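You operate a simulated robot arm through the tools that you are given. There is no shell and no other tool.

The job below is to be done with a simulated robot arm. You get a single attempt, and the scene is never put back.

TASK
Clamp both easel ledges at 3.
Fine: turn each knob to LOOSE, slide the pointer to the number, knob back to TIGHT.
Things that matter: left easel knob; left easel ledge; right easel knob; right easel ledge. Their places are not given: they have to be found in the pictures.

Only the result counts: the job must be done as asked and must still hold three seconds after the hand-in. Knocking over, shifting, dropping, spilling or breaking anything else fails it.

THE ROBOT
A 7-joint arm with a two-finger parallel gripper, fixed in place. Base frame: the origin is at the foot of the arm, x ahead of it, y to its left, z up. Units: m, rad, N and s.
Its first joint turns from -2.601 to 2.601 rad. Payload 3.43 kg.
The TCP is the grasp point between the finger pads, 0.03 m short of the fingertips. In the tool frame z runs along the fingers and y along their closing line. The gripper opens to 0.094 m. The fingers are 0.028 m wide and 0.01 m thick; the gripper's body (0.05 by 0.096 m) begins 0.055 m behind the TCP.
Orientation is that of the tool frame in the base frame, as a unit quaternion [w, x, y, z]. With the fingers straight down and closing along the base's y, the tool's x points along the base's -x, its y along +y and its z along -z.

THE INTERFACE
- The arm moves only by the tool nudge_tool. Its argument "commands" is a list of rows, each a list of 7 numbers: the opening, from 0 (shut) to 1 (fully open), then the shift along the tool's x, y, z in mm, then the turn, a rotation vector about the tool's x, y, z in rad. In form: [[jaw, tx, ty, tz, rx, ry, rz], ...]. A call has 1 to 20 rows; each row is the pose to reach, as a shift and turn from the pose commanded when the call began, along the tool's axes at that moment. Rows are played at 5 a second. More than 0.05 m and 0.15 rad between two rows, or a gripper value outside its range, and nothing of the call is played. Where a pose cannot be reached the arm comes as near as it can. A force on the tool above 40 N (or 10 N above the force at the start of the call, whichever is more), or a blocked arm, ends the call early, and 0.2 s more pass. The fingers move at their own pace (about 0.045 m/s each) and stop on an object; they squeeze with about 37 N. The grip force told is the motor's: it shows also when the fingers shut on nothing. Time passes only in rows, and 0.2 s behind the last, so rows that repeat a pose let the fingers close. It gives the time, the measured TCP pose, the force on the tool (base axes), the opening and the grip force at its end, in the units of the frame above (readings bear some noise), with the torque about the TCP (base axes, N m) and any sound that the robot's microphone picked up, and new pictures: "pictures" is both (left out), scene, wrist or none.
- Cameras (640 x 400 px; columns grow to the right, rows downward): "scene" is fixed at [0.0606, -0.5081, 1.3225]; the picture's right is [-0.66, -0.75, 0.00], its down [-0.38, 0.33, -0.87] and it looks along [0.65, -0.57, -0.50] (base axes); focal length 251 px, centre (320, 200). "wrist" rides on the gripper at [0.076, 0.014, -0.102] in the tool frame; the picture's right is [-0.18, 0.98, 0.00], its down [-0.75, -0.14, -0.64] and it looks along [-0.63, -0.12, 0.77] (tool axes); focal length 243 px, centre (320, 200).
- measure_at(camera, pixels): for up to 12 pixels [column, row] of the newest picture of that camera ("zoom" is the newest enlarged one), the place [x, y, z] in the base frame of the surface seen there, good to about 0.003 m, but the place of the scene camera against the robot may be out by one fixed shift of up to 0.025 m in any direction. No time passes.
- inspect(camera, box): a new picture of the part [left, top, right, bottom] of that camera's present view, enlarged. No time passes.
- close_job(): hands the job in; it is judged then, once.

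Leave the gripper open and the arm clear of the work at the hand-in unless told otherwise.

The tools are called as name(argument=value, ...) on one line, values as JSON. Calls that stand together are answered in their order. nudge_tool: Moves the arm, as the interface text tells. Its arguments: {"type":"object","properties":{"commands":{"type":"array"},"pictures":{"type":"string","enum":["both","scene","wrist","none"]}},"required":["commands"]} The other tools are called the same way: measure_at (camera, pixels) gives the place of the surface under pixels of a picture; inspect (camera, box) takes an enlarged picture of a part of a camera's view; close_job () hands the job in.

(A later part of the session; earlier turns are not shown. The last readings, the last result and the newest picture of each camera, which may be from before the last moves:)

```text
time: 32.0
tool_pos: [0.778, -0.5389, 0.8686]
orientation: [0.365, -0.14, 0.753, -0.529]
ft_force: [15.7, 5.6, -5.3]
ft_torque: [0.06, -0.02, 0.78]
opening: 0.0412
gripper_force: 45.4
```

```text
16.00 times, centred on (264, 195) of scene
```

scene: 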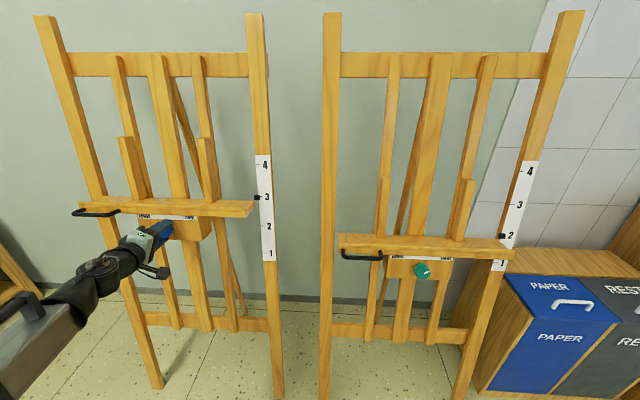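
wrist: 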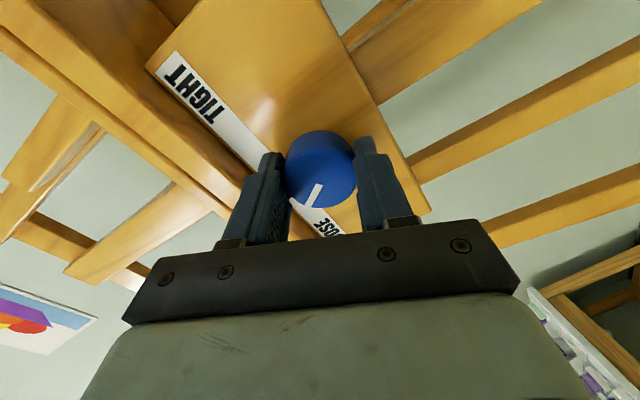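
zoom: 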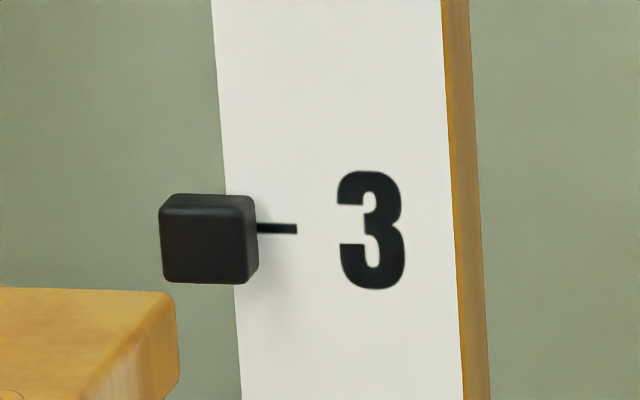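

The pointer has not moved. A side load of 15 N has built up, so I shift the centre by about 1.5 mm and turn another 0.55 rad.

nudge_tool(commands=[[0, -0.6, 0.6, 0, 0, 0, 0], [0, -1.2, 1.2, 0, 0, 0, 0.05], [0, -1.2, 1.2, 0, 0, 0, 0.15], [0, -1.2, 1.2, 0, 0, 0, 0.25], [0, -1.2, 1.2, 0, 0, 0, 0.35], [0, -1.2, 1.2, 0, 0, 0, 0.45], [0, -1.2, 1.2, 0, 0, 0, 0.55], [0, -1.2, 1.2, 0, 0, 0, 0.55]], pictures="both")

inspect(camera="scene", box=[248, 185, 280, 205])

```text
time: 33.8
tool_pos: [0.7777, -0.5382, 0.8683]
orientation: [0.494, 0.071, 0.763, -0.411]
ft_force: [9.8, -0.9, -1.3]
ft_torque: [0.04, 0.04, -0.01]
opening: 0.0412
gripper_force: 44.3
```

scene: 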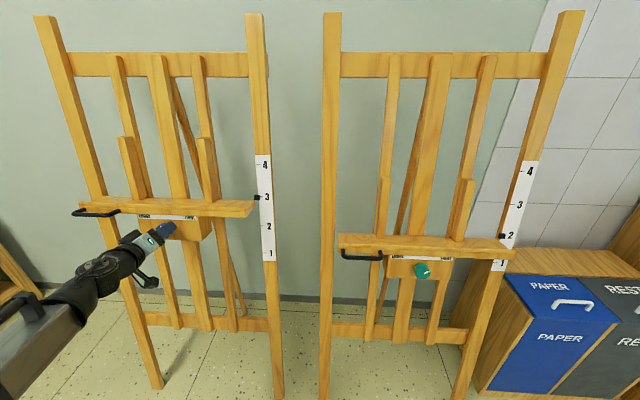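
wrist: 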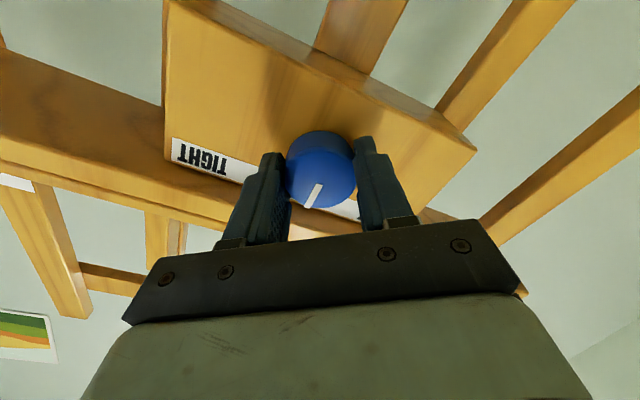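

```text
16.00 times, centred on (264, 195) of scene
```

zoom: 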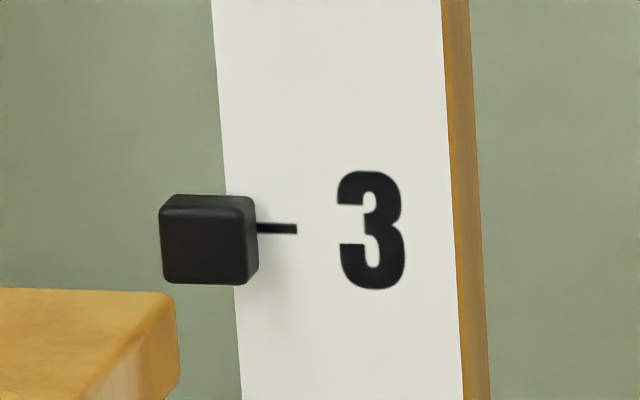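

Pointer still on 3; knob mark is about straight up. I turn another 0.6 rad towards TIGHT.

nudge_tool(commands=[[0, 0, 0, 0, 0, 0, 0.1], [0, 0, 0, 0, 0, 0, 0.2], [0, 0, 0, 0, 0, 0, 0.3], [0, 0, 0, 0, 0, 0, 0.4], [0, 0, 0, 0, 0, 0, 0.5], [0, 0, 0, 0, 0, 0, 0.6], [0, 0, 0, 0, 0, 0, 0.6]], pictures="wrist")

inspect(camera="scene", box=[248, 185, 280, 205])

```text
time: 35.4
tool_pos: [0.7782, -0.5384, 0.8677]
orientation: [0.594, 0.293, 0.708, -0.245]
ft_force: [5.2, 8.5, -11.4]
ft_torque: [0.35, 0.31, 0.29]
opening: 0.0416
gripper_force: 44.7
```

wrist: 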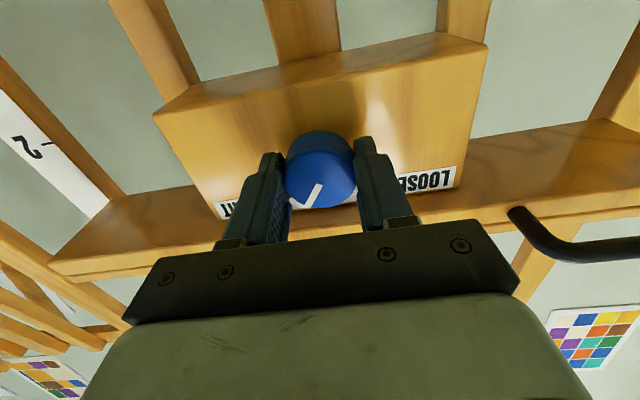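

```text
16.00 times, centred on (264, 195) of scene
```

zoom: 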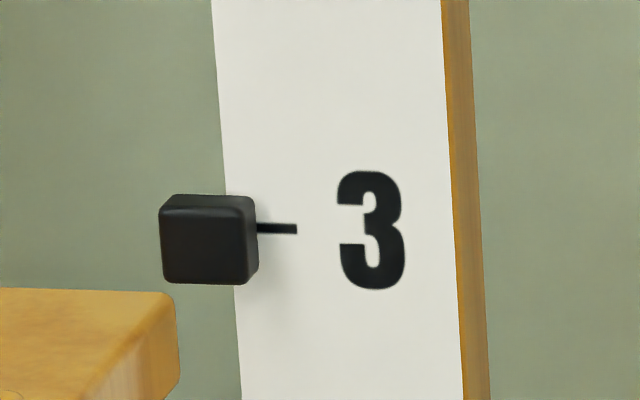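

Pointer still unchanged. I relieve the small side load and turn the last 0.5 rad to the TIGHT end.

nudge_tool(commands=[[0, 0.5, 0.6, 0, 0, 0, 0], [0, 1, 1.2, 0, 0, 0, 0.05], [0, 1, 1.2, 0, 0, 0, 0.13], [0, 1, 1.2, 0, 0, 0, 0.21], [0, 1, 1.2, 0, 0, 0, 0.29], [0, 1, 1.2, 0, 0, 0, 0.37], [0, 1, 1.2, 0, 0, 0, 0.45], [0, 1, 1.2, 0, 0, 0, 0.5], [0, 1, 1.2, 0, 0, 0, 0.5]], pictures="wrist")

inspect(camera="scene", box=[248, 185, 280, 205])

```text
time: 37.4
tool_pos: [0.7783, -0.5378, 0.8677]
orientation: [0.637, 0.459, 0.613, -0.09]
ft_force: [6.8, -6.4, 4.1]
ft_torque: [-0.15, -0.18, 0.1]
opening: 0.0412
gripper_force: 45.2
```

wrist: 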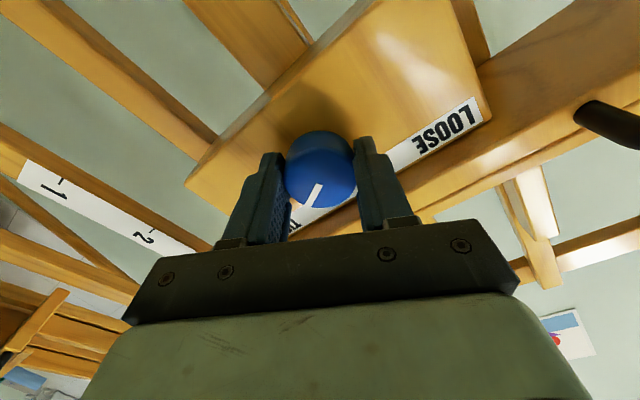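

```text
16.00 times, centred on (264, 195) of scene
```

zoom: 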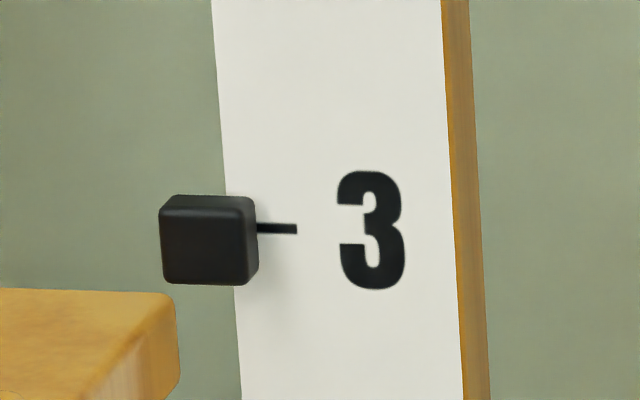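

The pointer is unchanged and the knob is back near its starting angle. I press on another 0.2 rad to feel the TIGHT stop.

nudge_tool(commands=[[0, 0, 0, 0, 0, 0, 0.06], [0, 0, 0, 0, 0, 0, 0.12], [0, 0, 0, 0, 0, 0, 0.18], [0, 0, 0, 0, 0, 0, 0.18]], pictures="wrist")

inspect(camera="scene", box=[248, 185, 280, 205])

```text
time: 38.4
tool_pos: [0.7782, -0.5364, 0.8672]
orientation: [0.642, 0.513, 0.57, -0.034]
ft_force: [4.3, 2.1, -0.2]
ft_torque: [-0.48, 0.49, 0.39]
opening: 0.0414
gripper_force: 45.3
```

wrist: 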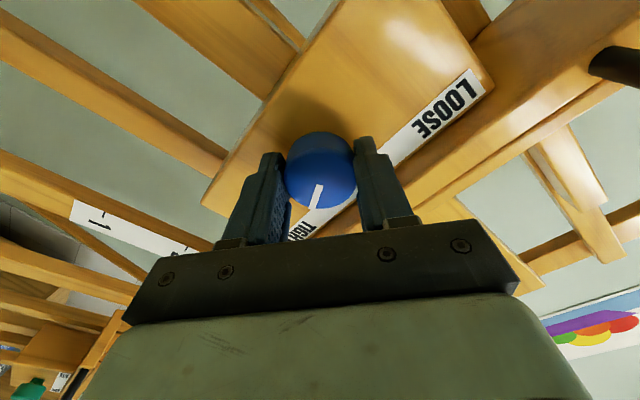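

```text
16.00 times, centred on (264, 195) of scene
```

zoom: 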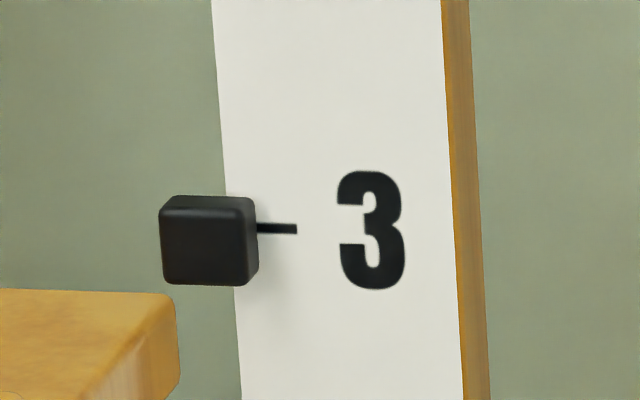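

Torque about the axis is -0.74 N m: the TIGHT stop is reached, the pointer still on 3. I now open the fingers (to 66 mm) and back straight off 95 mm.

nudge_tool(commands=[[0.7, 0, 0, 0, 0, 0, 0.12], [0.7, 0, 0, 0, 0, 0, 0.1], [0.7, 0, 0, 0, 0, 0, 0.1], [0.7, 0, 0, 0, 0, 0, 0.1]], pictures="wrist")

```text
time: 39.4
tool_pos: [0.7781, -0.5383, 0.8674]
orientation: [0.642, 0.541, 0.543, -0.002]
ft_force: [-0.5, 0.0, -0.4]
ft_torque: [0.02, 0.0, 0.01]
opening: 0.0657
gripper_force: 0.0
```

wrist: 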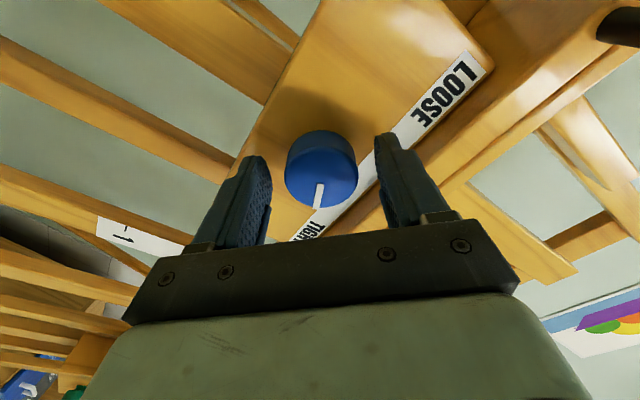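

The fingers are free of the knob. Backing straight off.

nudge_tool(commands=[[0.7, 0, 0, -15, 0, 0, 0], [0.7, 0, 0, -35, 0, 0, 0], [0.7, 0, 0, -60, 0, 0, 0], [0.7, 0, 0, -85, 0, 0, 0], [0.7, 0, 0, -110, 0, 0, 0], [0.7, 0, 0, -130, 0, 0, 0], [0.7, 0, 0, -130, 0, 0, 0]], pictures="both")

inspect(camera="scene", box=[248, 185, 280, 205])

inspect(camera="wrist", box=[220, 40, 420, 165])

```text
time: 41.0
tool_pos: [0.6883, -0.4476, 0.8914]
orientation: [0.643, 0.54, 0.543, -0.001]
ft_force: [0.0, -0.2, 0.1]
ft_torque: [0.0, -0.02, 0.02]
opening: 0.0659
gripper_force: 0.0
```

scene: 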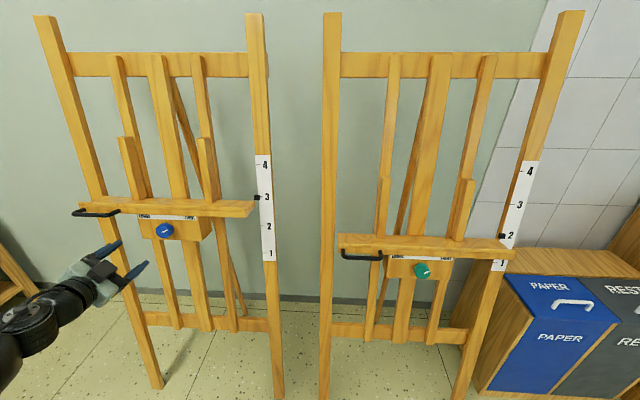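
wrist: 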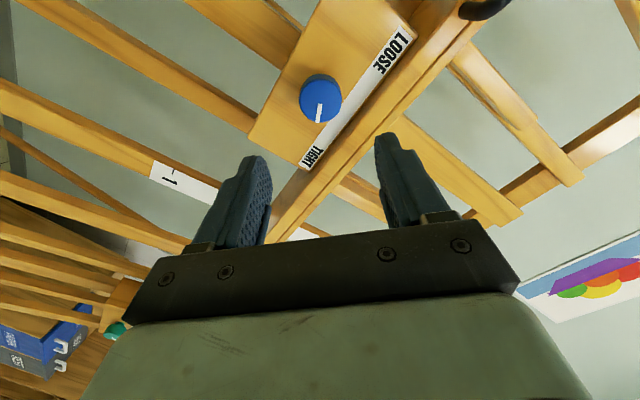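

```text
16.00 times, centred on (264, 195) of scene
```

zoom: 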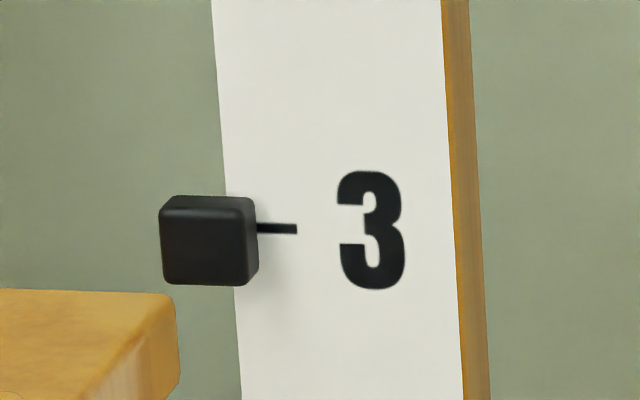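

```text
3.20 times, centred on (320, 102) of wrist
```

zoom: 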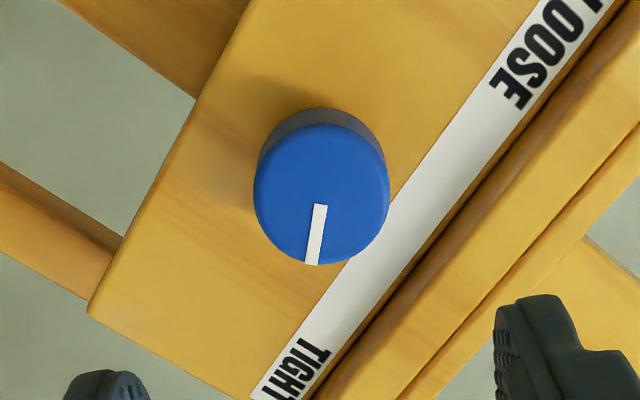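

The left easel is done: pointer on 3, mark at TIGHT. Now the right easel. I'll measure its knob, handle, pointer and the nearby bin for clearance.

measure_at(camera="scene", pixels=[[422, 270], [419, 268], [428, 271], [164, 230], [168, 229], [161, 228], [510, 275], [540, 300], [520, 340], [530, 255], [500, 380], [600, 300]])

inspect(camera="scene", box=[380, 240, 476, 300])

inspect(camera="scene", box=[488, 225, 528, 250])

```text
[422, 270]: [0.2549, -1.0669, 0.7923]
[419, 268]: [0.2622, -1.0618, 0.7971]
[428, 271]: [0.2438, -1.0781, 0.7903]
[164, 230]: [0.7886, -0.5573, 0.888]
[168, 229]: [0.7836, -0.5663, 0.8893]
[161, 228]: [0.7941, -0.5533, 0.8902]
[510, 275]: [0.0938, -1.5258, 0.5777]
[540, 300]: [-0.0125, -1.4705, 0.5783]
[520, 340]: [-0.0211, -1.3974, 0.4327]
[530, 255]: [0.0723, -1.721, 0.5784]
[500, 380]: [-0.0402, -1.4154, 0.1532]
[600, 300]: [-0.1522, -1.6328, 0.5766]
```

```text
6.67 times, centred on (428, 270) of scene
```

zoom: 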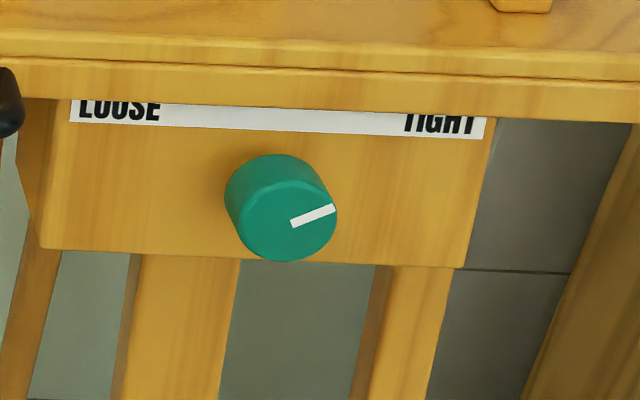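

```text
16.00 times, centred on (508, 238) of scene
```

zoom: 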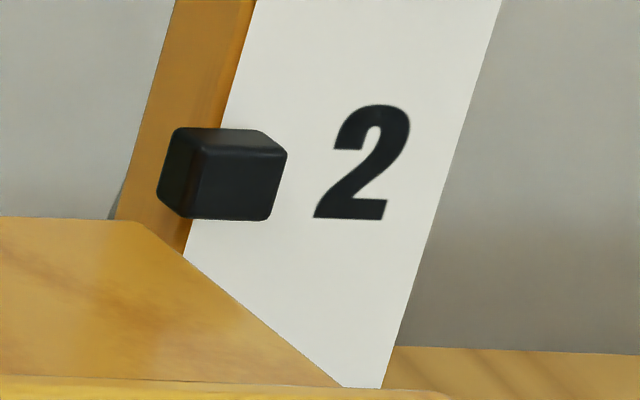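

Bins lie well to the right and below (tops at about z 0.56), so they are clear. I move the tool across to the right easel, staying about 0.15 m in front of everything, dropping to its knob height and setting wrist roll to +0.5.

nudge_tool(commands=[[0.7, 0, 0, -26, 0, 0, 0], [0.7, -24.7, -32.8, -26, 0, 0, -0.02], [0.7, -49.4, -65.6, -26, 0, 0, -0.04], [0.7, -74.1, -98.4, -26, 0, 0, -0.06], [0.7, -98.7, -131.2, -26, 0, 0, -0.08], [0.7, -123.4, -164, -26, 0, 0, -0.1], [0.7, -148.1, -196.8, -26, 0, 0, -0.12], [0.7, -172.8, -229.6, -26, 0, 0, -0.14], [0.7, -197.5, -262.4, -26, 0, 0, -0.16], [0.7, -222.2, -295.2, -26, 0, 0, -0.18], [0.7, -246.8, -328, -26, 0, 0, -0.2], [0.7, -271.5, -360.7, -26, 0, 0, -0.22], [0.7, -296.2, -393.5, -26, 0, 0, -0.24], [0.7, -320.9, -426.3, -26, 0, 0, -0.26], [0.7, -345.6, -459.1, -26, 0, 0, -0.28], [0.7, -370.3, -491.9, -26, 0, 0, -0.28], [0.7, -395, -524.7, -26, 0, 0, -0.28], [0.7, -419.6, -557.5, -26, 0, 0, -0.28], [0.7, -444.3, -590.3, -26, 0, 0, -0.28], [0.7, -444.3, -590.3, -26, 0, 0, -0.28]], pictures="both")

```text
time: 45.2
tool_pos: [0.1387, -0.9354, 0.7963]
orientation: [0.636, 0.459, 0.613, -0.092]
ft_force: [0.3, -0.9, -1.2]
ft_torque: [0.02, -0.02, 0.01]
opening: 0.066
gripper_force: 0.0
out of reach, approached as far as the arm can: row 5, 6
```

scene: 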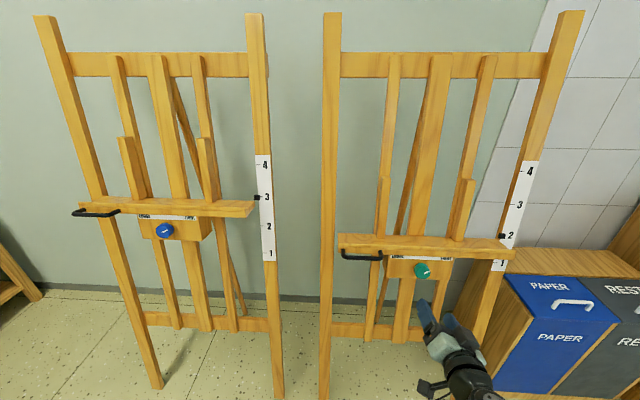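
wrist: 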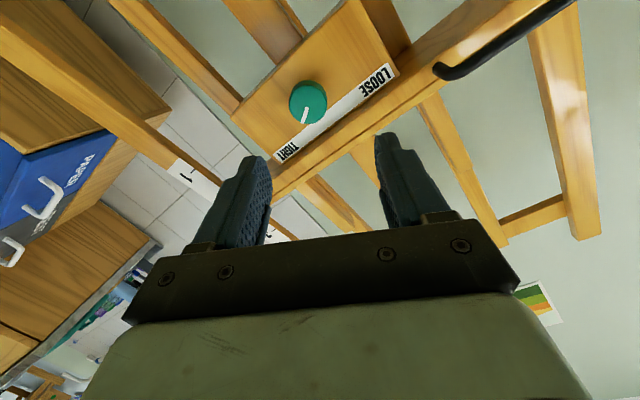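

The tool is in front of the right knob, seen at about (308,102). I enlarge and measure it.

inspect(camera="wrist", box=[260, 72, 356, 132])

measure_at(camera="wrist", pixels=[[300, 104], [308, 98], [308, 104], [308, 112], [316, 104], [304, 100], [312, 110], [320, 100], [270, 110], [340, 60], [260, 95], [350, 80]])

```text
6.67 times, centred on (308, 102) of wrist
```

zoom: 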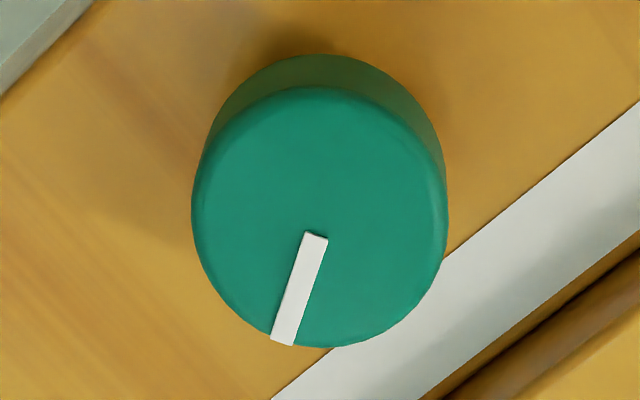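

```text
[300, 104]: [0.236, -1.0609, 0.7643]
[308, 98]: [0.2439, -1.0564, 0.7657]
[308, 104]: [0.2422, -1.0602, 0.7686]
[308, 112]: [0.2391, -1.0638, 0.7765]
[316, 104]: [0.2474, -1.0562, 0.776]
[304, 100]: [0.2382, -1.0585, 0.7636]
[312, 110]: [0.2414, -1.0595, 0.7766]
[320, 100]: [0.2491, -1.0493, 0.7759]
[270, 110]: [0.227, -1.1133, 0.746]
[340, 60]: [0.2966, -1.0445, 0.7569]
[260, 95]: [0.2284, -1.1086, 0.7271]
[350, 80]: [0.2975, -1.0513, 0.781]
```

Right knob centre by this view: s (sideways) 15 mm further right than I am, height matching; block face again 32 mm behind the knob face. I'll correct sideways, move in by 80 mm and roll the wrist to -1.65, to get a second view and to test the reach.

nudge_tool(commands=[[0.7, -4.4, -6, 20, 0, 0, -0.13], [0.7, -8.8, -11.9, 40, 0, 0, -0.27], [0.7, -8.8, -11.9, 60, 0, 0, -0.4], [0.7, -8.8, -11.9, 80, 0, 0, -0.53], [0.7, -8.8, -11.9, 80, 0, 0, -0.67], [0.7, -8.8, -11.9, 80, 0, 0, -0.8], [0.7, -8.8, -11.9, 80, 0, 0, -0.94], [0.7, -8.8, -11.9, 80, 0, 0, -1.07], [0.7, -8.8, -11.9, 80, 0, 0, -1.2], [0.7, -8.8, -11.9, 80, 0, 0, -1.34], [0.7, -8.8, -11.9, 80, 0, 0, -1.47], [0.7, -8.8, -11.9, 80, 0, 0, -1.61], [0.7, -8.8, -11.9, 80, 0, 0, -1.75], [0.7, -8.8, -11.9, 80, 0, 0, -1.88], [0.7, -8.8, -11.9, 80, 0, 0, -2.02], [0.7, -8.8, -11.9, 80, 0, 0, -2.15], [0.7, -8.8, -11.9, 80, 0, 0, -2.15]], pictures="both")

inspect(camera="wrist", box=[252, 78, 380, 158])

```text
time: 48.8
tool_pos: [0.1954, -1.0071, 0.8316]
orientation: [0.253, -0.274, 0.74, -0.559]
ft_force: [0.5, 0.3, -0.3]
ft_torque: [0.01, -0.03, 0.03]
opening: 0.0658
gripper_force: 0.0
out of reach, approached as far as the arm can: row 14, 15, 16, 17
```

scene: 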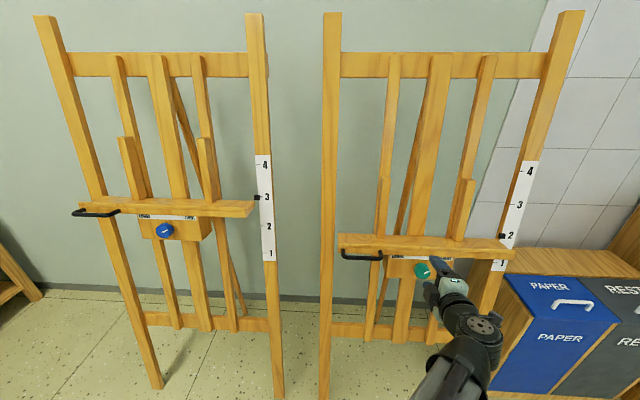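
wrist: 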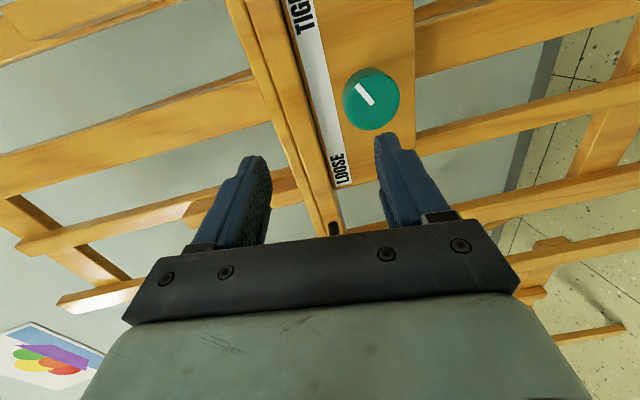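

```text
5.00 times, centred on (316, 118) of wrist
```

zoom: 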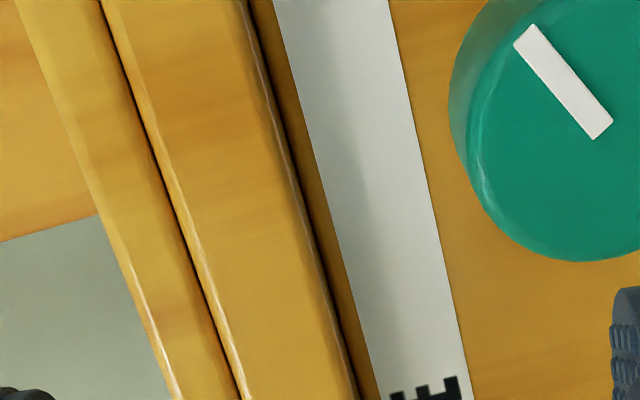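

The wrist roll beyond about -1.25 rad is out of reach at this place, and the arm drifted 45 mm up there (no contact). I roll back by +0.5 and see where it ends.

nudge_tool(commands=[[0.7, 0, 0, 0, 0, 0, 0.1], [0.7, 0, 0, 0, 0, 0, 0.2], [0.7, 0, 0, 0, 0, 0, 0.3], [0.7, 0, 0, 0, 0, 0, 0.4], [0.7, 0, 0, 0, 0, 0, 0.5], [0.7, 0, 0, 0, 0, 0, 0.5]], pictures="both")

```text
time: 50.2
tool_pos: [0.1949, -1.0074, 0.8299]
orientation: [0.384, -0.082, 0.785, -0.479]
ft_force: [0.8, 0.0, 0.3]
ft_torque: [-0.04, -0.02, 0.02]
opening: 0.0663
gripper_force: 0.1
```

scene: 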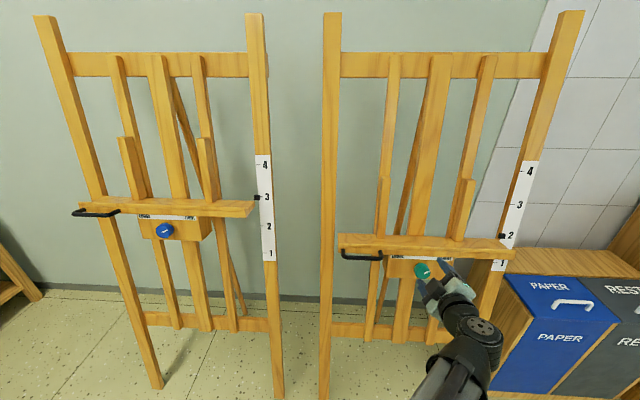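
wrist: 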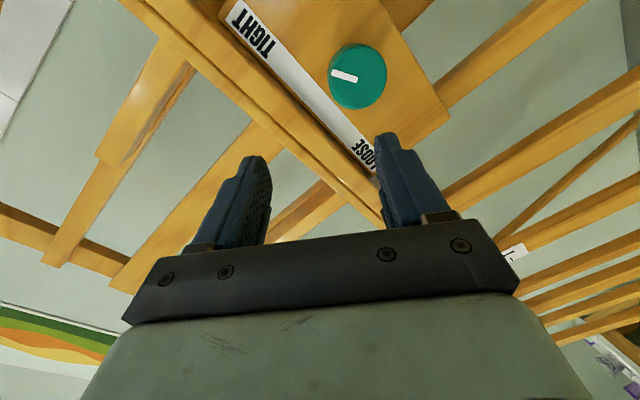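

The commanded pose is now the place it drifted to. From the measured pose I computed the correction: I move back to the knob axis line (20 mm further out) with the 10° pitch and a wrist roll of +1.0, testing the positive side of the roll range.

nudge_tool(commands=[[0.7, 4, 5.4, -10, -0.0005, -0.0063, 0.1426], [0.7, 8.1, 10.7, -19, -0.001, -0.0126, 0.2852], [0.7, 12.2, 16.1, -19, -0.0014, -0.0189, 0.4278], [0.7, 16.2, 21.5, -19, -0.0018, -0.0251, 0.5705], [0.7, 20.3, 26.9, -19, -0.0023, -0.0314, 0.7131], [0.7, 24.3, 32.2, -19, -0.0027, -0.0377, 0.8557], [0.7, 28.4, 37.6, -19, -0.0032, -0.044, 0.9983], [0.7, 28.4, 37.6, -19, -0.0037, -0.0503, 1.1409], [0.7, 28.4, 37.6, -19, -0.0041, -0.0566, 1.2835], [0.7, 28.4, 37.6, -19, -0.0046, -0.0629, 1.4261], [0.7, 28.4, 37.6, -19, -0.005, -0.0691, 1.5688], [0.7, 28.4, 37.6, -19, -0.0055, -0.0754, 1.7114], [0.7, 28.4, 37.6, -19, -0.0059, -0.0817, 1.854], [0.7, 28.4, 37.6, -19, -0.0064, -0.088, 1.9966], [0.7, 28.4, 37.6, -19, -0.0064, -0.088, 1.9966]], pictures="both")

inspect(camera="wrist", box=[252, 78, 380, 158])

```text
time: 53.4
tool_pos: [0.1699, -0.9891, 0.7899]
orientation: [0.639, 0.597, 0.48, 0.069]
ft_force: [-1.2, -0.7, -0.3]
ft_torque: [0.02, 0.0, 0.01]
opening: 0.0657
gripper_force: 0.1
```

scene: 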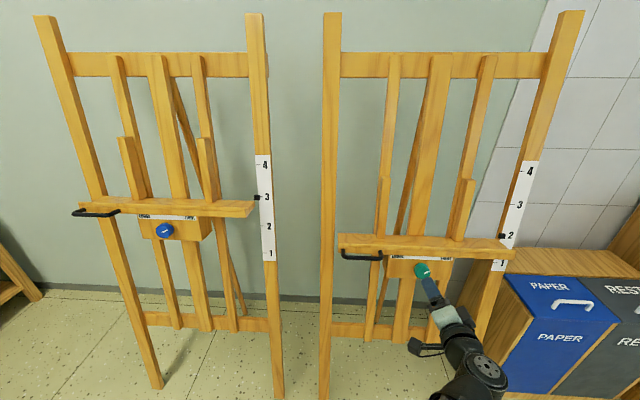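
wrist: 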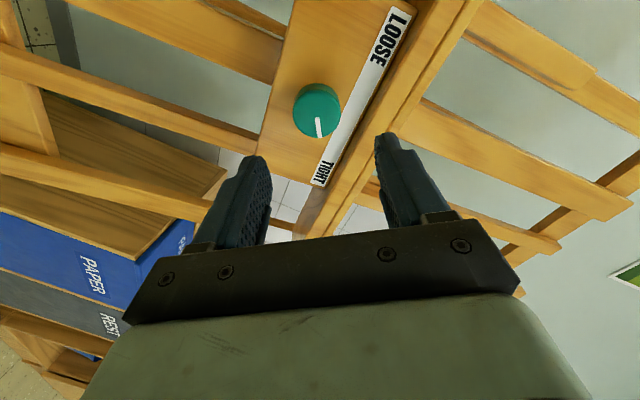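

```text
5.00 times, centred on (316, 118) of wrist
```

zoom: 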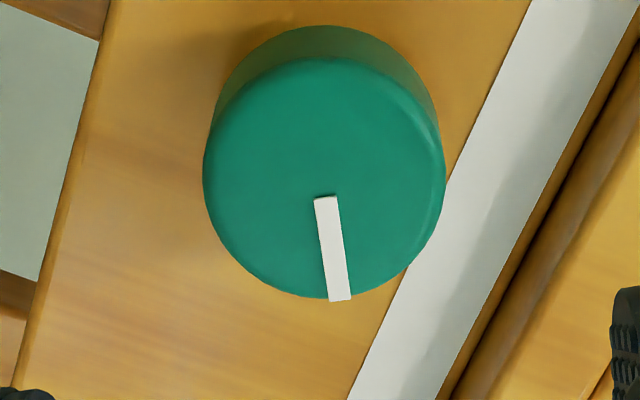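

Roll +1.0 is reachable here. I measure the knob's face around (317,114) for a second estimate of its centre.

measure_at(camera="wrist", pixels=[[317, 114], [305, 114], [329, 114], [317, 104], [317, 124], [310, 108], [324, 120], [310, 120], [324, 108], [300, 112], [334, 116], [313, 113]])

```text
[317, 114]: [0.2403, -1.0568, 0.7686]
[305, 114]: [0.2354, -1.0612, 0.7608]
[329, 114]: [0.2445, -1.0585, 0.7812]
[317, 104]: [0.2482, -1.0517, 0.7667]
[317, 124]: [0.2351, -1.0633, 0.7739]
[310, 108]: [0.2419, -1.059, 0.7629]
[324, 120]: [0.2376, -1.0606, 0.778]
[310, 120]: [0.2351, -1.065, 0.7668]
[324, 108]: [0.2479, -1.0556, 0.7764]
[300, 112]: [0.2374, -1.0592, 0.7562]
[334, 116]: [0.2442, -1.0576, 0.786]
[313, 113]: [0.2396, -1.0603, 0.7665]
```

Both views agree (knob axis within about 1 mm of my present line). Since negative roll is limited here, I'll grip with a more positive roll: I test +1.4 rad.

nudge_tool(commands=[[0.7, 0, 0, 0, 0, 0, 0.1], [0.7, 0, 0, 0, 0, 0, 0.2], [0.7, 0, 0, 0, 0, 0, 0.3], [0.7, 0, 0, 0, 0, 0, 0.4], [0.7, 0, 0, 0, 0, 0, 0.4]], pictures="wrist")

```text
time: 54.6
tool_pos: [0.1698, -0.9899, 0.7897]
orientation: [0.613, 0.68, 0.352, 0.194]
ft_force: [0.4, 0.2, -0.3]
ft_torque: [0.01, -0.03, -0.02]
opening: 0.066
gripper_force: 0.1
```

wrist: 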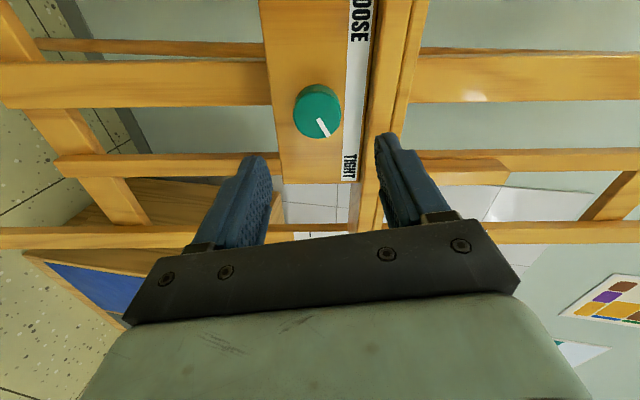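

Reachable. At this roll one finger passes between knob and ledge with about 10 mm to spare. I advance 96 mm along the knob axis.

nudge_tool(commands=[[0.65, 0, 0, 20, 0, 0, 0], [0.65, 0, 0, 40, 0, 0, 0], [0.65, 0, 0, 58, 0, 0, 0], [0.65, 0, 0, 70, 0, 0, 0], [0.65, 0, 0, 80, 0, 0, 0], [0.65, 0, 0, 89, 0, 0, 0], [0.65, 0, 0, 96, 0, 0, 0], [0.65, 0, 0, 96, 0, 0, 0]], pictures="both")

```text
time: 56.4
tool_pos: [0.2383, -1.0561, 0.7726]
orientation: [0.613, 0.68, 0.352, 0.194]
ft_force: [0.3, 0.1, 0.3]
ft_torque: [0.01, 0.0, -0.02]
opening: 0.0611
gripper_force: 0.0
```

scene: 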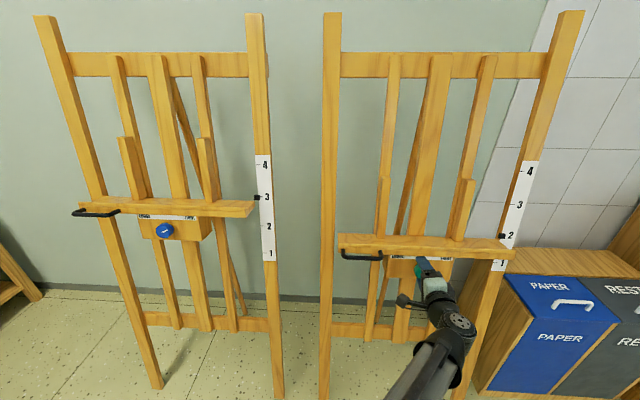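
wrist: 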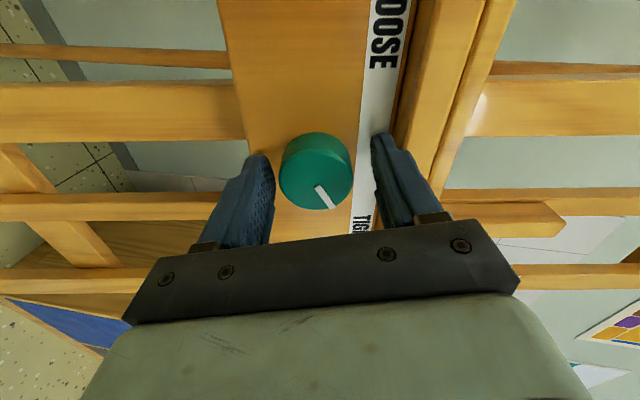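

Gaps beside the knob are uneven (8 px left, 20 px right): the knob is about 2 mm to tool -y. I shift by -2 mm and close.

nudge_tool(commands=[[0.65, 0, -1, 0, 0, 0, 0], [0.65, 0, -2, 0, 0, 0, 0], [0, 0, -2, 0, 0, 0, 0], [0, 0, -2, 0, 0, 0, 0], [0, 0, -2, 0, 0, 0, 0], [0, 0, -2, 0, 0, 0, 0]], pictures="wrist")

```text
time: 57.8
tool_pos: [0.2382, -1.0562, 0.771]
orientation: [0.613, 0.68, 0.353, 0.193]
ft_force: [-2.3, 2.5, -7.7]
ft_torque: [0.21, 0.19, -0.01]
opening: 0.0414
gripper_force: 45.0
```

wrist: 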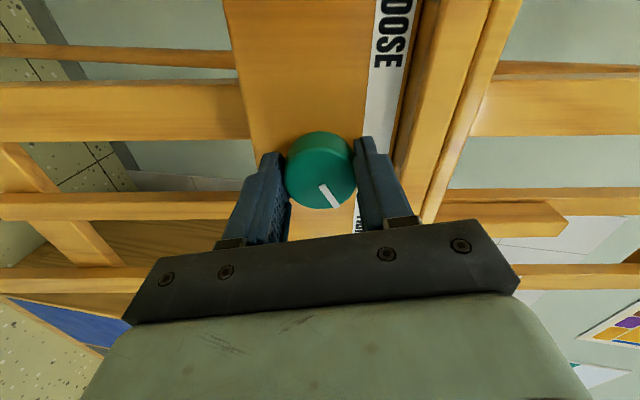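

Gripped (41.4 mm) with little side load. I turn anticlockwise by 0.5 rad, shifting -0.8 mm in tool y to relieve it.

nudge_tool(commands=[[0, 0, -0.8, 0, 0, 0, 0], [0, 0, -0.8, 0, 0, 0, -0.1], [0, 0, -0.8, 0, 0, 0, -0.2], [0, 0, -0.8, 0, 0, 0, -0.3], [0, 0, -0.8, 0, 0, 0, -0.4], [0, 0, -0.8, 0, 0, 0, -0.5], [0, 0, -0.8, 0, 0, 0, -0.5]], pictures="wrist")

```text
time: 59.4
tool_pos: [0.2371, -1.0554, 0.7705]
orientation: [0.642, 0.57, 0.511, 0.037]
ft_force: [0.0, 7.2, -9.1]
ft_torque: [0.16, 0.16, -0.01]
opening: 0.041
gripper_force: 45.2
```

wrist: 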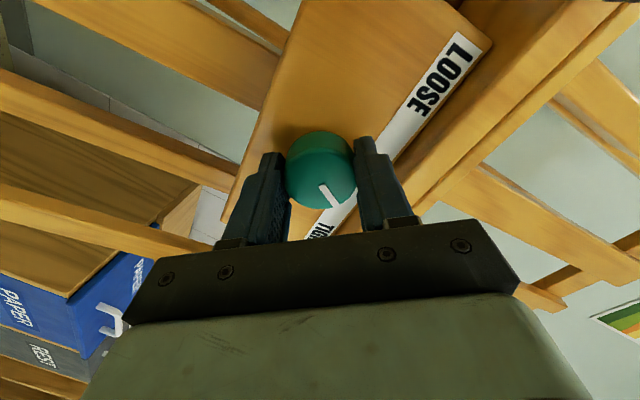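

The knob turns well, forces under 12 N. Another 0.6 rad, with a 1 mm relief shift.

nudge_tool(commands=[[0, 1, -0.5, 0, 0, 0, -0.1], [0, 1, -0.5, 0, 0, 0, -0.2], [0, 1, -0.5, 0, 0, 0, -0.3], [0, 1, -0.5, 0, 0, 0, -0.4], [0, 1, -0.5, 0, 0, 0, -0.5], [0, 1, -0.5, 0, 0, 0, -0.6], [0, 1, -0.5, 0, 0, 0, -0.6]], pictures="wrist")

```text
time: 61.0
tool_pos: [0.237, -1.056, 0.7684]
orientation: [0.624, 0.395, 0.656, -0.156]
ft_force: [-4.7, -2.8, 1.7]
ft_torque: [-0.22, -0.18, -0.16]
opening: 0.0413
gripper_force: 45.1
```

wrist: 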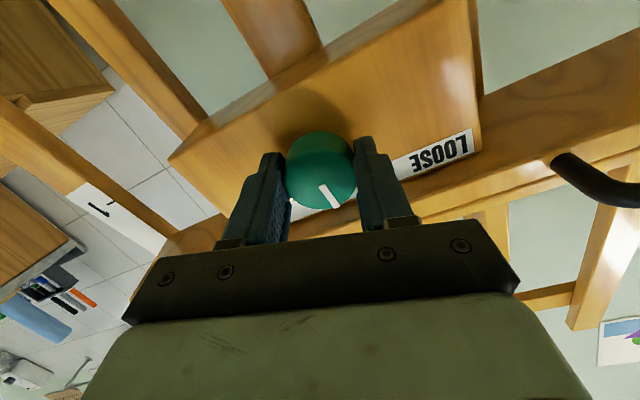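

Forces are tiny; 1.1 rad turned. Another 0.6 rad.

nudge_tool(commands=[[0, 0, 0, 0, 0, 0, -0.1], [0, 0, 0, 0, 0, 0, -0.2], [0, 0, 0, 0, 0, 0, -0.3], [0, 0, 0, 0, 0, 0, -0.4], [0, 0, 0, 0, 0, 0, -0.5], [0, 0, 0, 0, 0, 0, -0.6], [0, 0, 0, 0, 0, 0, -0.6]], pictures="wrist")

```text
time: 62.6
tool_pos: [0.2367, -1.056, 0.7684]
orientation: [0.55, 0.184, 0.743, -0.334]
ft_force: [-14.3, -15.2, 1.4]
ft_torque: [-0.38, -0.33, -0.12]
opening: 0.0411
gripper_force: 44.8
```

wrist: 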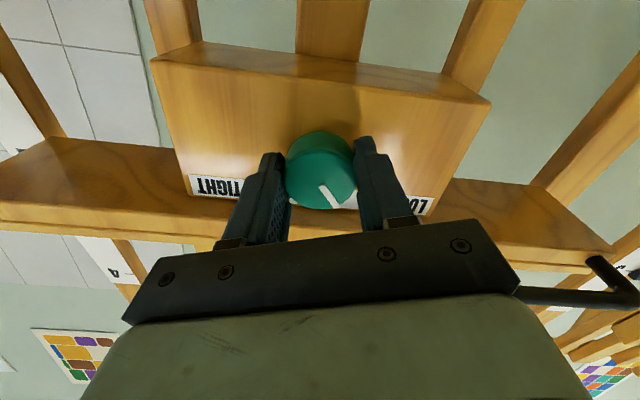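

A 20 N side load (knob lies about 2.4 mm to tool -y). I relieve it first, then turn the remaining 0.4 rad towards LOOSE.

nudge_tool(commands=[[0, 0, -1.2, 0, 0, 0, 0], [0, 0, -2.4, 0, 0, 0, 0], [0, 0, -2.4, 0, 0, 0, -0.08], [0, 0, -2.4, 0, 0, 0, -0.16], [0, 0, -2.4, 0, 0, 0, -0.24], [0, 0, -2.4, 0, 0, 0, -0.32], [0, 0, -2.4, 0, 0, 0, -0.4], [0, 0, -2.4, 0, 0, 0, -0.4]], pictures="wrist")

```text
time: 64.4
tool_pos: [0.2351, -1.0573, 0.7699]
orientation: [0.474, 0.031, 0.765, -0.435]
ft_force: [-9.3, 4.4, -8.4]
ft_torque: [0.15, 0.14, 0.01]
opening: 0.0412
gripper_force: 44.9
```

wrist: 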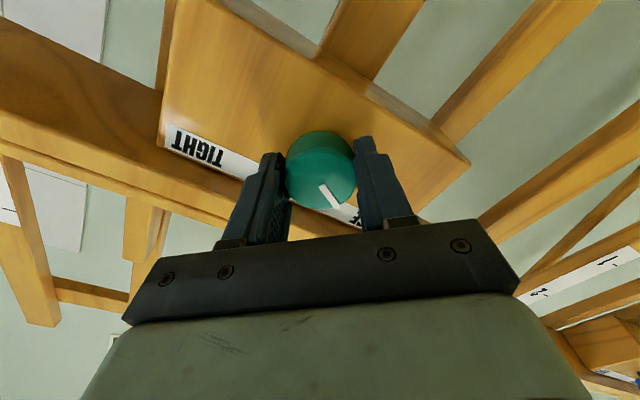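

2.1 rad turned and no stop torque yet. A bit more in small steps.

nudge_tool(commands=[[0, 0, -0.4, 0, 0, 0, -0.05], [0, 0, -0.4, 0, 0, 0, -0.1], [0, 0, -0.4, 0, 0, 0, -0.15], [0, 0, -0.4, 0, 0, 0, -0.15]], pictures="both")

```text
time: 65.4
tool_pos: [0.2366, -1.0575, 0.7711]
orientation: [0.44, -0.027, 0.765, -0.469]
ft_force: [5.2, 15.6, -0.8]
ft_torque: [0.69, -1.02, 0.31]
opening: 0.0412
gripper_force: 45.2
```

scene: 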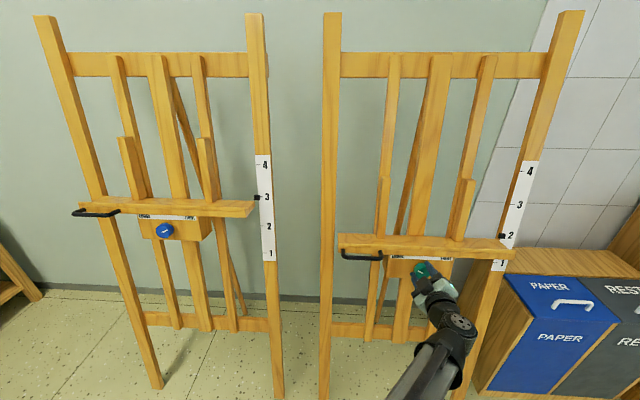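
wrist: 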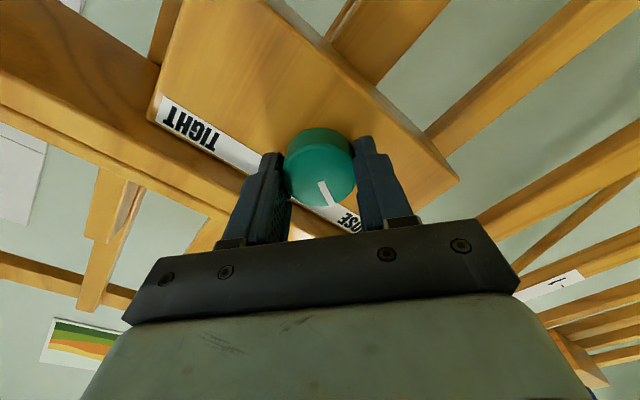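

Stop torque of 1.1 N m: the right knob is at LOOSE. I ease the twist by 0.05 rad and try a 12 mm lift along the post.

nudge_tool(commands=[[0, 0, 0, 0, 0, 0, 0.04], [0, -1.3, -1.5, 0, 0, 0, 0.04], [0, -2.6, -3, 0, 0, 0, 0.04], [0, -4, -4.5, 0, 0, 0, 0.04], [0, -5.3, -6, 0, 0, 0, 0.04], [0, -6.6, -7.5, 0, 0, 0, 0.04], [0, -7.9, -9, 0, 0, 0, 0.04], [0, -7.9, -9, 0, 0, 0, 0.04]], pictures="both")

```text
time: 67.2
tool_pos: [0.2391, -1.0577, 0.7818]
orientation: [0.449, -0.011, 0.766, -0.46]
ft_force: [12.8, 23.6, -8.3]
ft_torque: [0.5, 0.41, 0.21]
opening: 0.0411
gripper_force: 44.7
```

scene: 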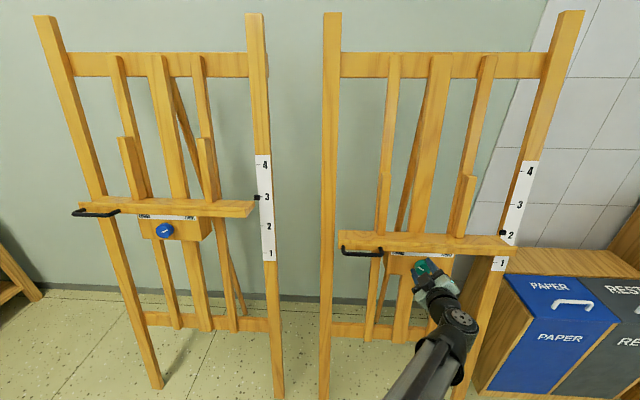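
wrist: 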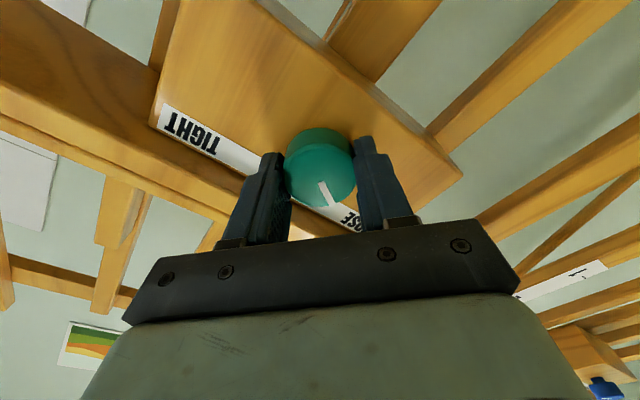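

The ledge follows (pointer up 12 mm) but there is a 25 N sideways load, so I shift 3 mm to relieve it and then continue lifting 76 mm.

nudge_tool(commands=[[0, -1.1, 1, 0, 0, 0, 0], [0, -2.2, 2.1, 0, 0, 0, 0], [0, -7.7, -3.7, 0, 0, 0, 0], [0, -13.2, -9.5, 0, 0, 0, 0], [0, -18.8, -15.3, 0, 0, 0, 0], [0, -24.3, -21.1, 0, 0, 0, 0], [0, -29.8, -26.9, 0, 0, 0, 0], [0, -35.3, -32.6, 0, 0, 0, 0], [0, -40.8, -38.4, 0, 0, 0, 0], [0, -46.4, -44.2, 0, 0, 0, 0], [0, -51.9, -50, 0, 0, 0, 0], [0, -54.6, -52.9, 0, 0, 0, 0], [0, -54.6, -52.9, 0, 0, 0, 0]], pictures="both")

```text
time: 70.0
tool_pos: [0.2463, -1.066, 0.8568]
orientation: [0.449, -0.009, 0.766, -0.461]
ft_force: [-9.2, -4.4, -8.5]
ft_torque: [0.3, 0.35, -0.42]
opening: 0.041
gripper_force: 45.3
```

scene: 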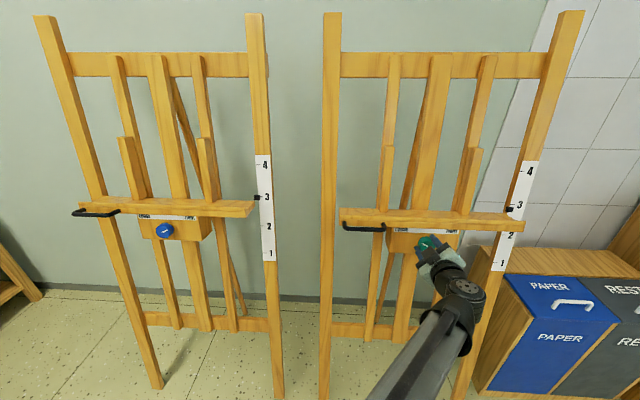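
wrist: 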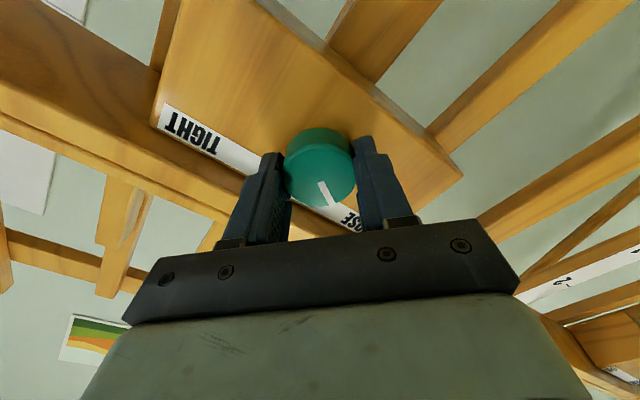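

The ledge is near 3 on the right with low forces. I enlarge and measure the right pointer and tick 3.

inspect(camera="scene", box=[496, 194, 536, 219])

```text
16.00 times, centred on (516, 206) of scene
```

zoom: 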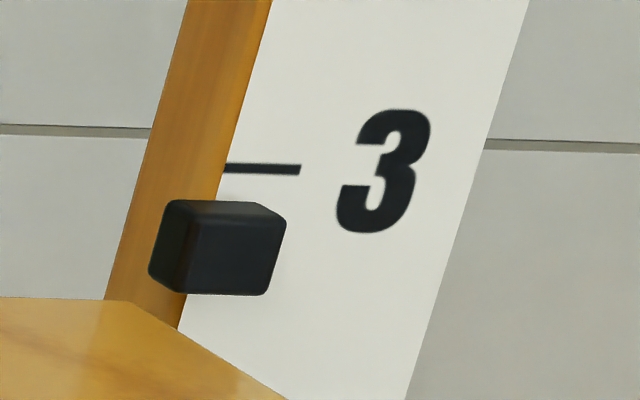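

measure_at(camera="zoom", pixels=[[220, 257], [235, 257], [250, 257], [235, 240], [235, 275], [170, 250], [240, 168], [260, 168], [280, 169], [295, 169], [300, 250], [280, 300]])

```text
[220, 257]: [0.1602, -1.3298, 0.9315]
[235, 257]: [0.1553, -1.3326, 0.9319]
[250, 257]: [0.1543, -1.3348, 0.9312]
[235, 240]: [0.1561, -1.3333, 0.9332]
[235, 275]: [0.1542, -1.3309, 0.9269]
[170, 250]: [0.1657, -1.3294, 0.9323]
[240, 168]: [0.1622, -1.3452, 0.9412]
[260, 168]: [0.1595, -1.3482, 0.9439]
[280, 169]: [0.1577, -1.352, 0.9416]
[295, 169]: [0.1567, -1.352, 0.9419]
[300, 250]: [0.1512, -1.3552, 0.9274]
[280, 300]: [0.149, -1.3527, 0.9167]
```

The right pointer reads about 12.7 mm below tick 3. I lift by 12.7 mm.

nudge_tool(commands=[[0, -2.2, -2.3, 0, 0, 0, 0], [0, -4.4, -4.6, 0, 0, 0, 0], [0, -6.6, -6.9, 0, 0, 0, 0], [0, -8.8, -9.2, 0, 0, 0, 0], [0, -8.8, -9.2, 0, 0, 0, 0], [0, -8.8, -9.2, 0, 0, 0, 0]], pictures="both")

inspect(camera="scene", box=[496, 191, 536, 216])

```text
time: 71.4
tool_pos: [0.2493, -1.0684, 0.8694]
orientation: [0.448, -0.009, 0.766, -0.461]
ft_force: [-17.9, -5.4, -6.4]
ft_torque: [0.31, 0.39, -0.28]
opening: 0.0409
gripper_force: 45.8
```

scene: 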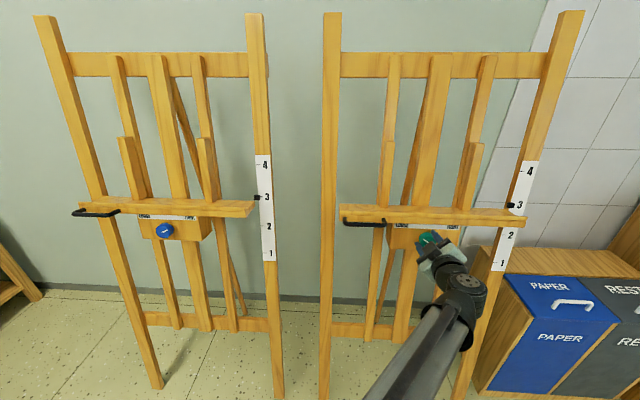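
wrist: 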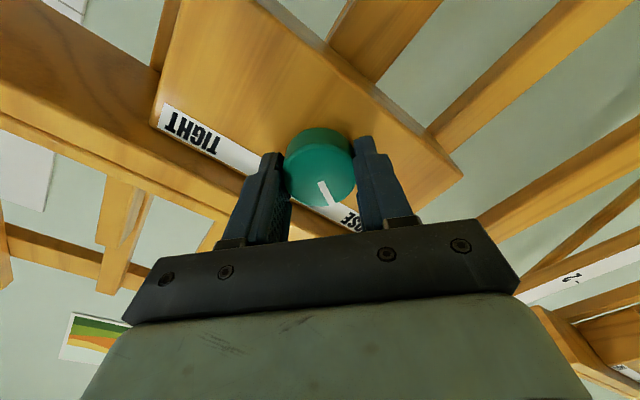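

```text
16.00 times, centred on (516, 204) of scene
```

zoom: 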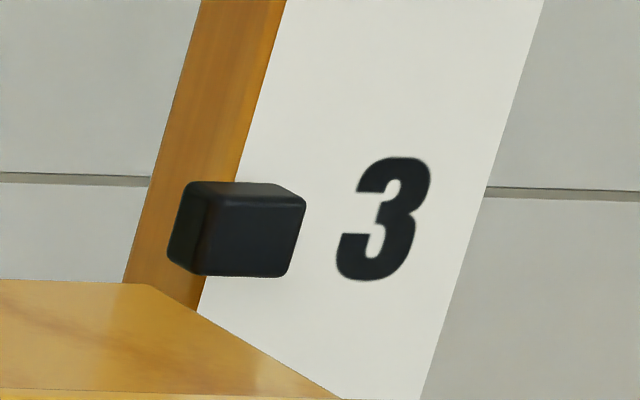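

The pointer now covers tick 3. I measure the pointer face and the strip for the residual.

measure_at(camera="zoom", pixels=[[230, 238], [240, 238], [250, 238], [260, 238], [270, 238], [280, 238], [320, 217], [325, 217], [330, 217], [440, 217], [450, 217], [460, 217]])

```text
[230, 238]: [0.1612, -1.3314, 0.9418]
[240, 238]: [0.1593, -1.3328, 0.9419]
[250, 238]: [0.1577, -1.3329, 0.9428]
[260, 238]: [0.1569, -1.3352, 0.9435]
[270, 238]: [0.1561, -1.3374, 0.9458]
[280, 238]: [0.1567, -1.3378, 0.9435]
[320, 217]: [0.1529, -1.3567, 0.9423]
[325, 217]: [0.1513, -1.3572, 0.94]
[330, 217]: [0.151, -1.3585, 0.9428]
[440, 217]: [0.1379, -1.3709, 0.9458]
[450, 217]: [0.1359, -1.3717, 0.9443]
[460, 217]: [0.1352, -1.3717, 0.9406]
```

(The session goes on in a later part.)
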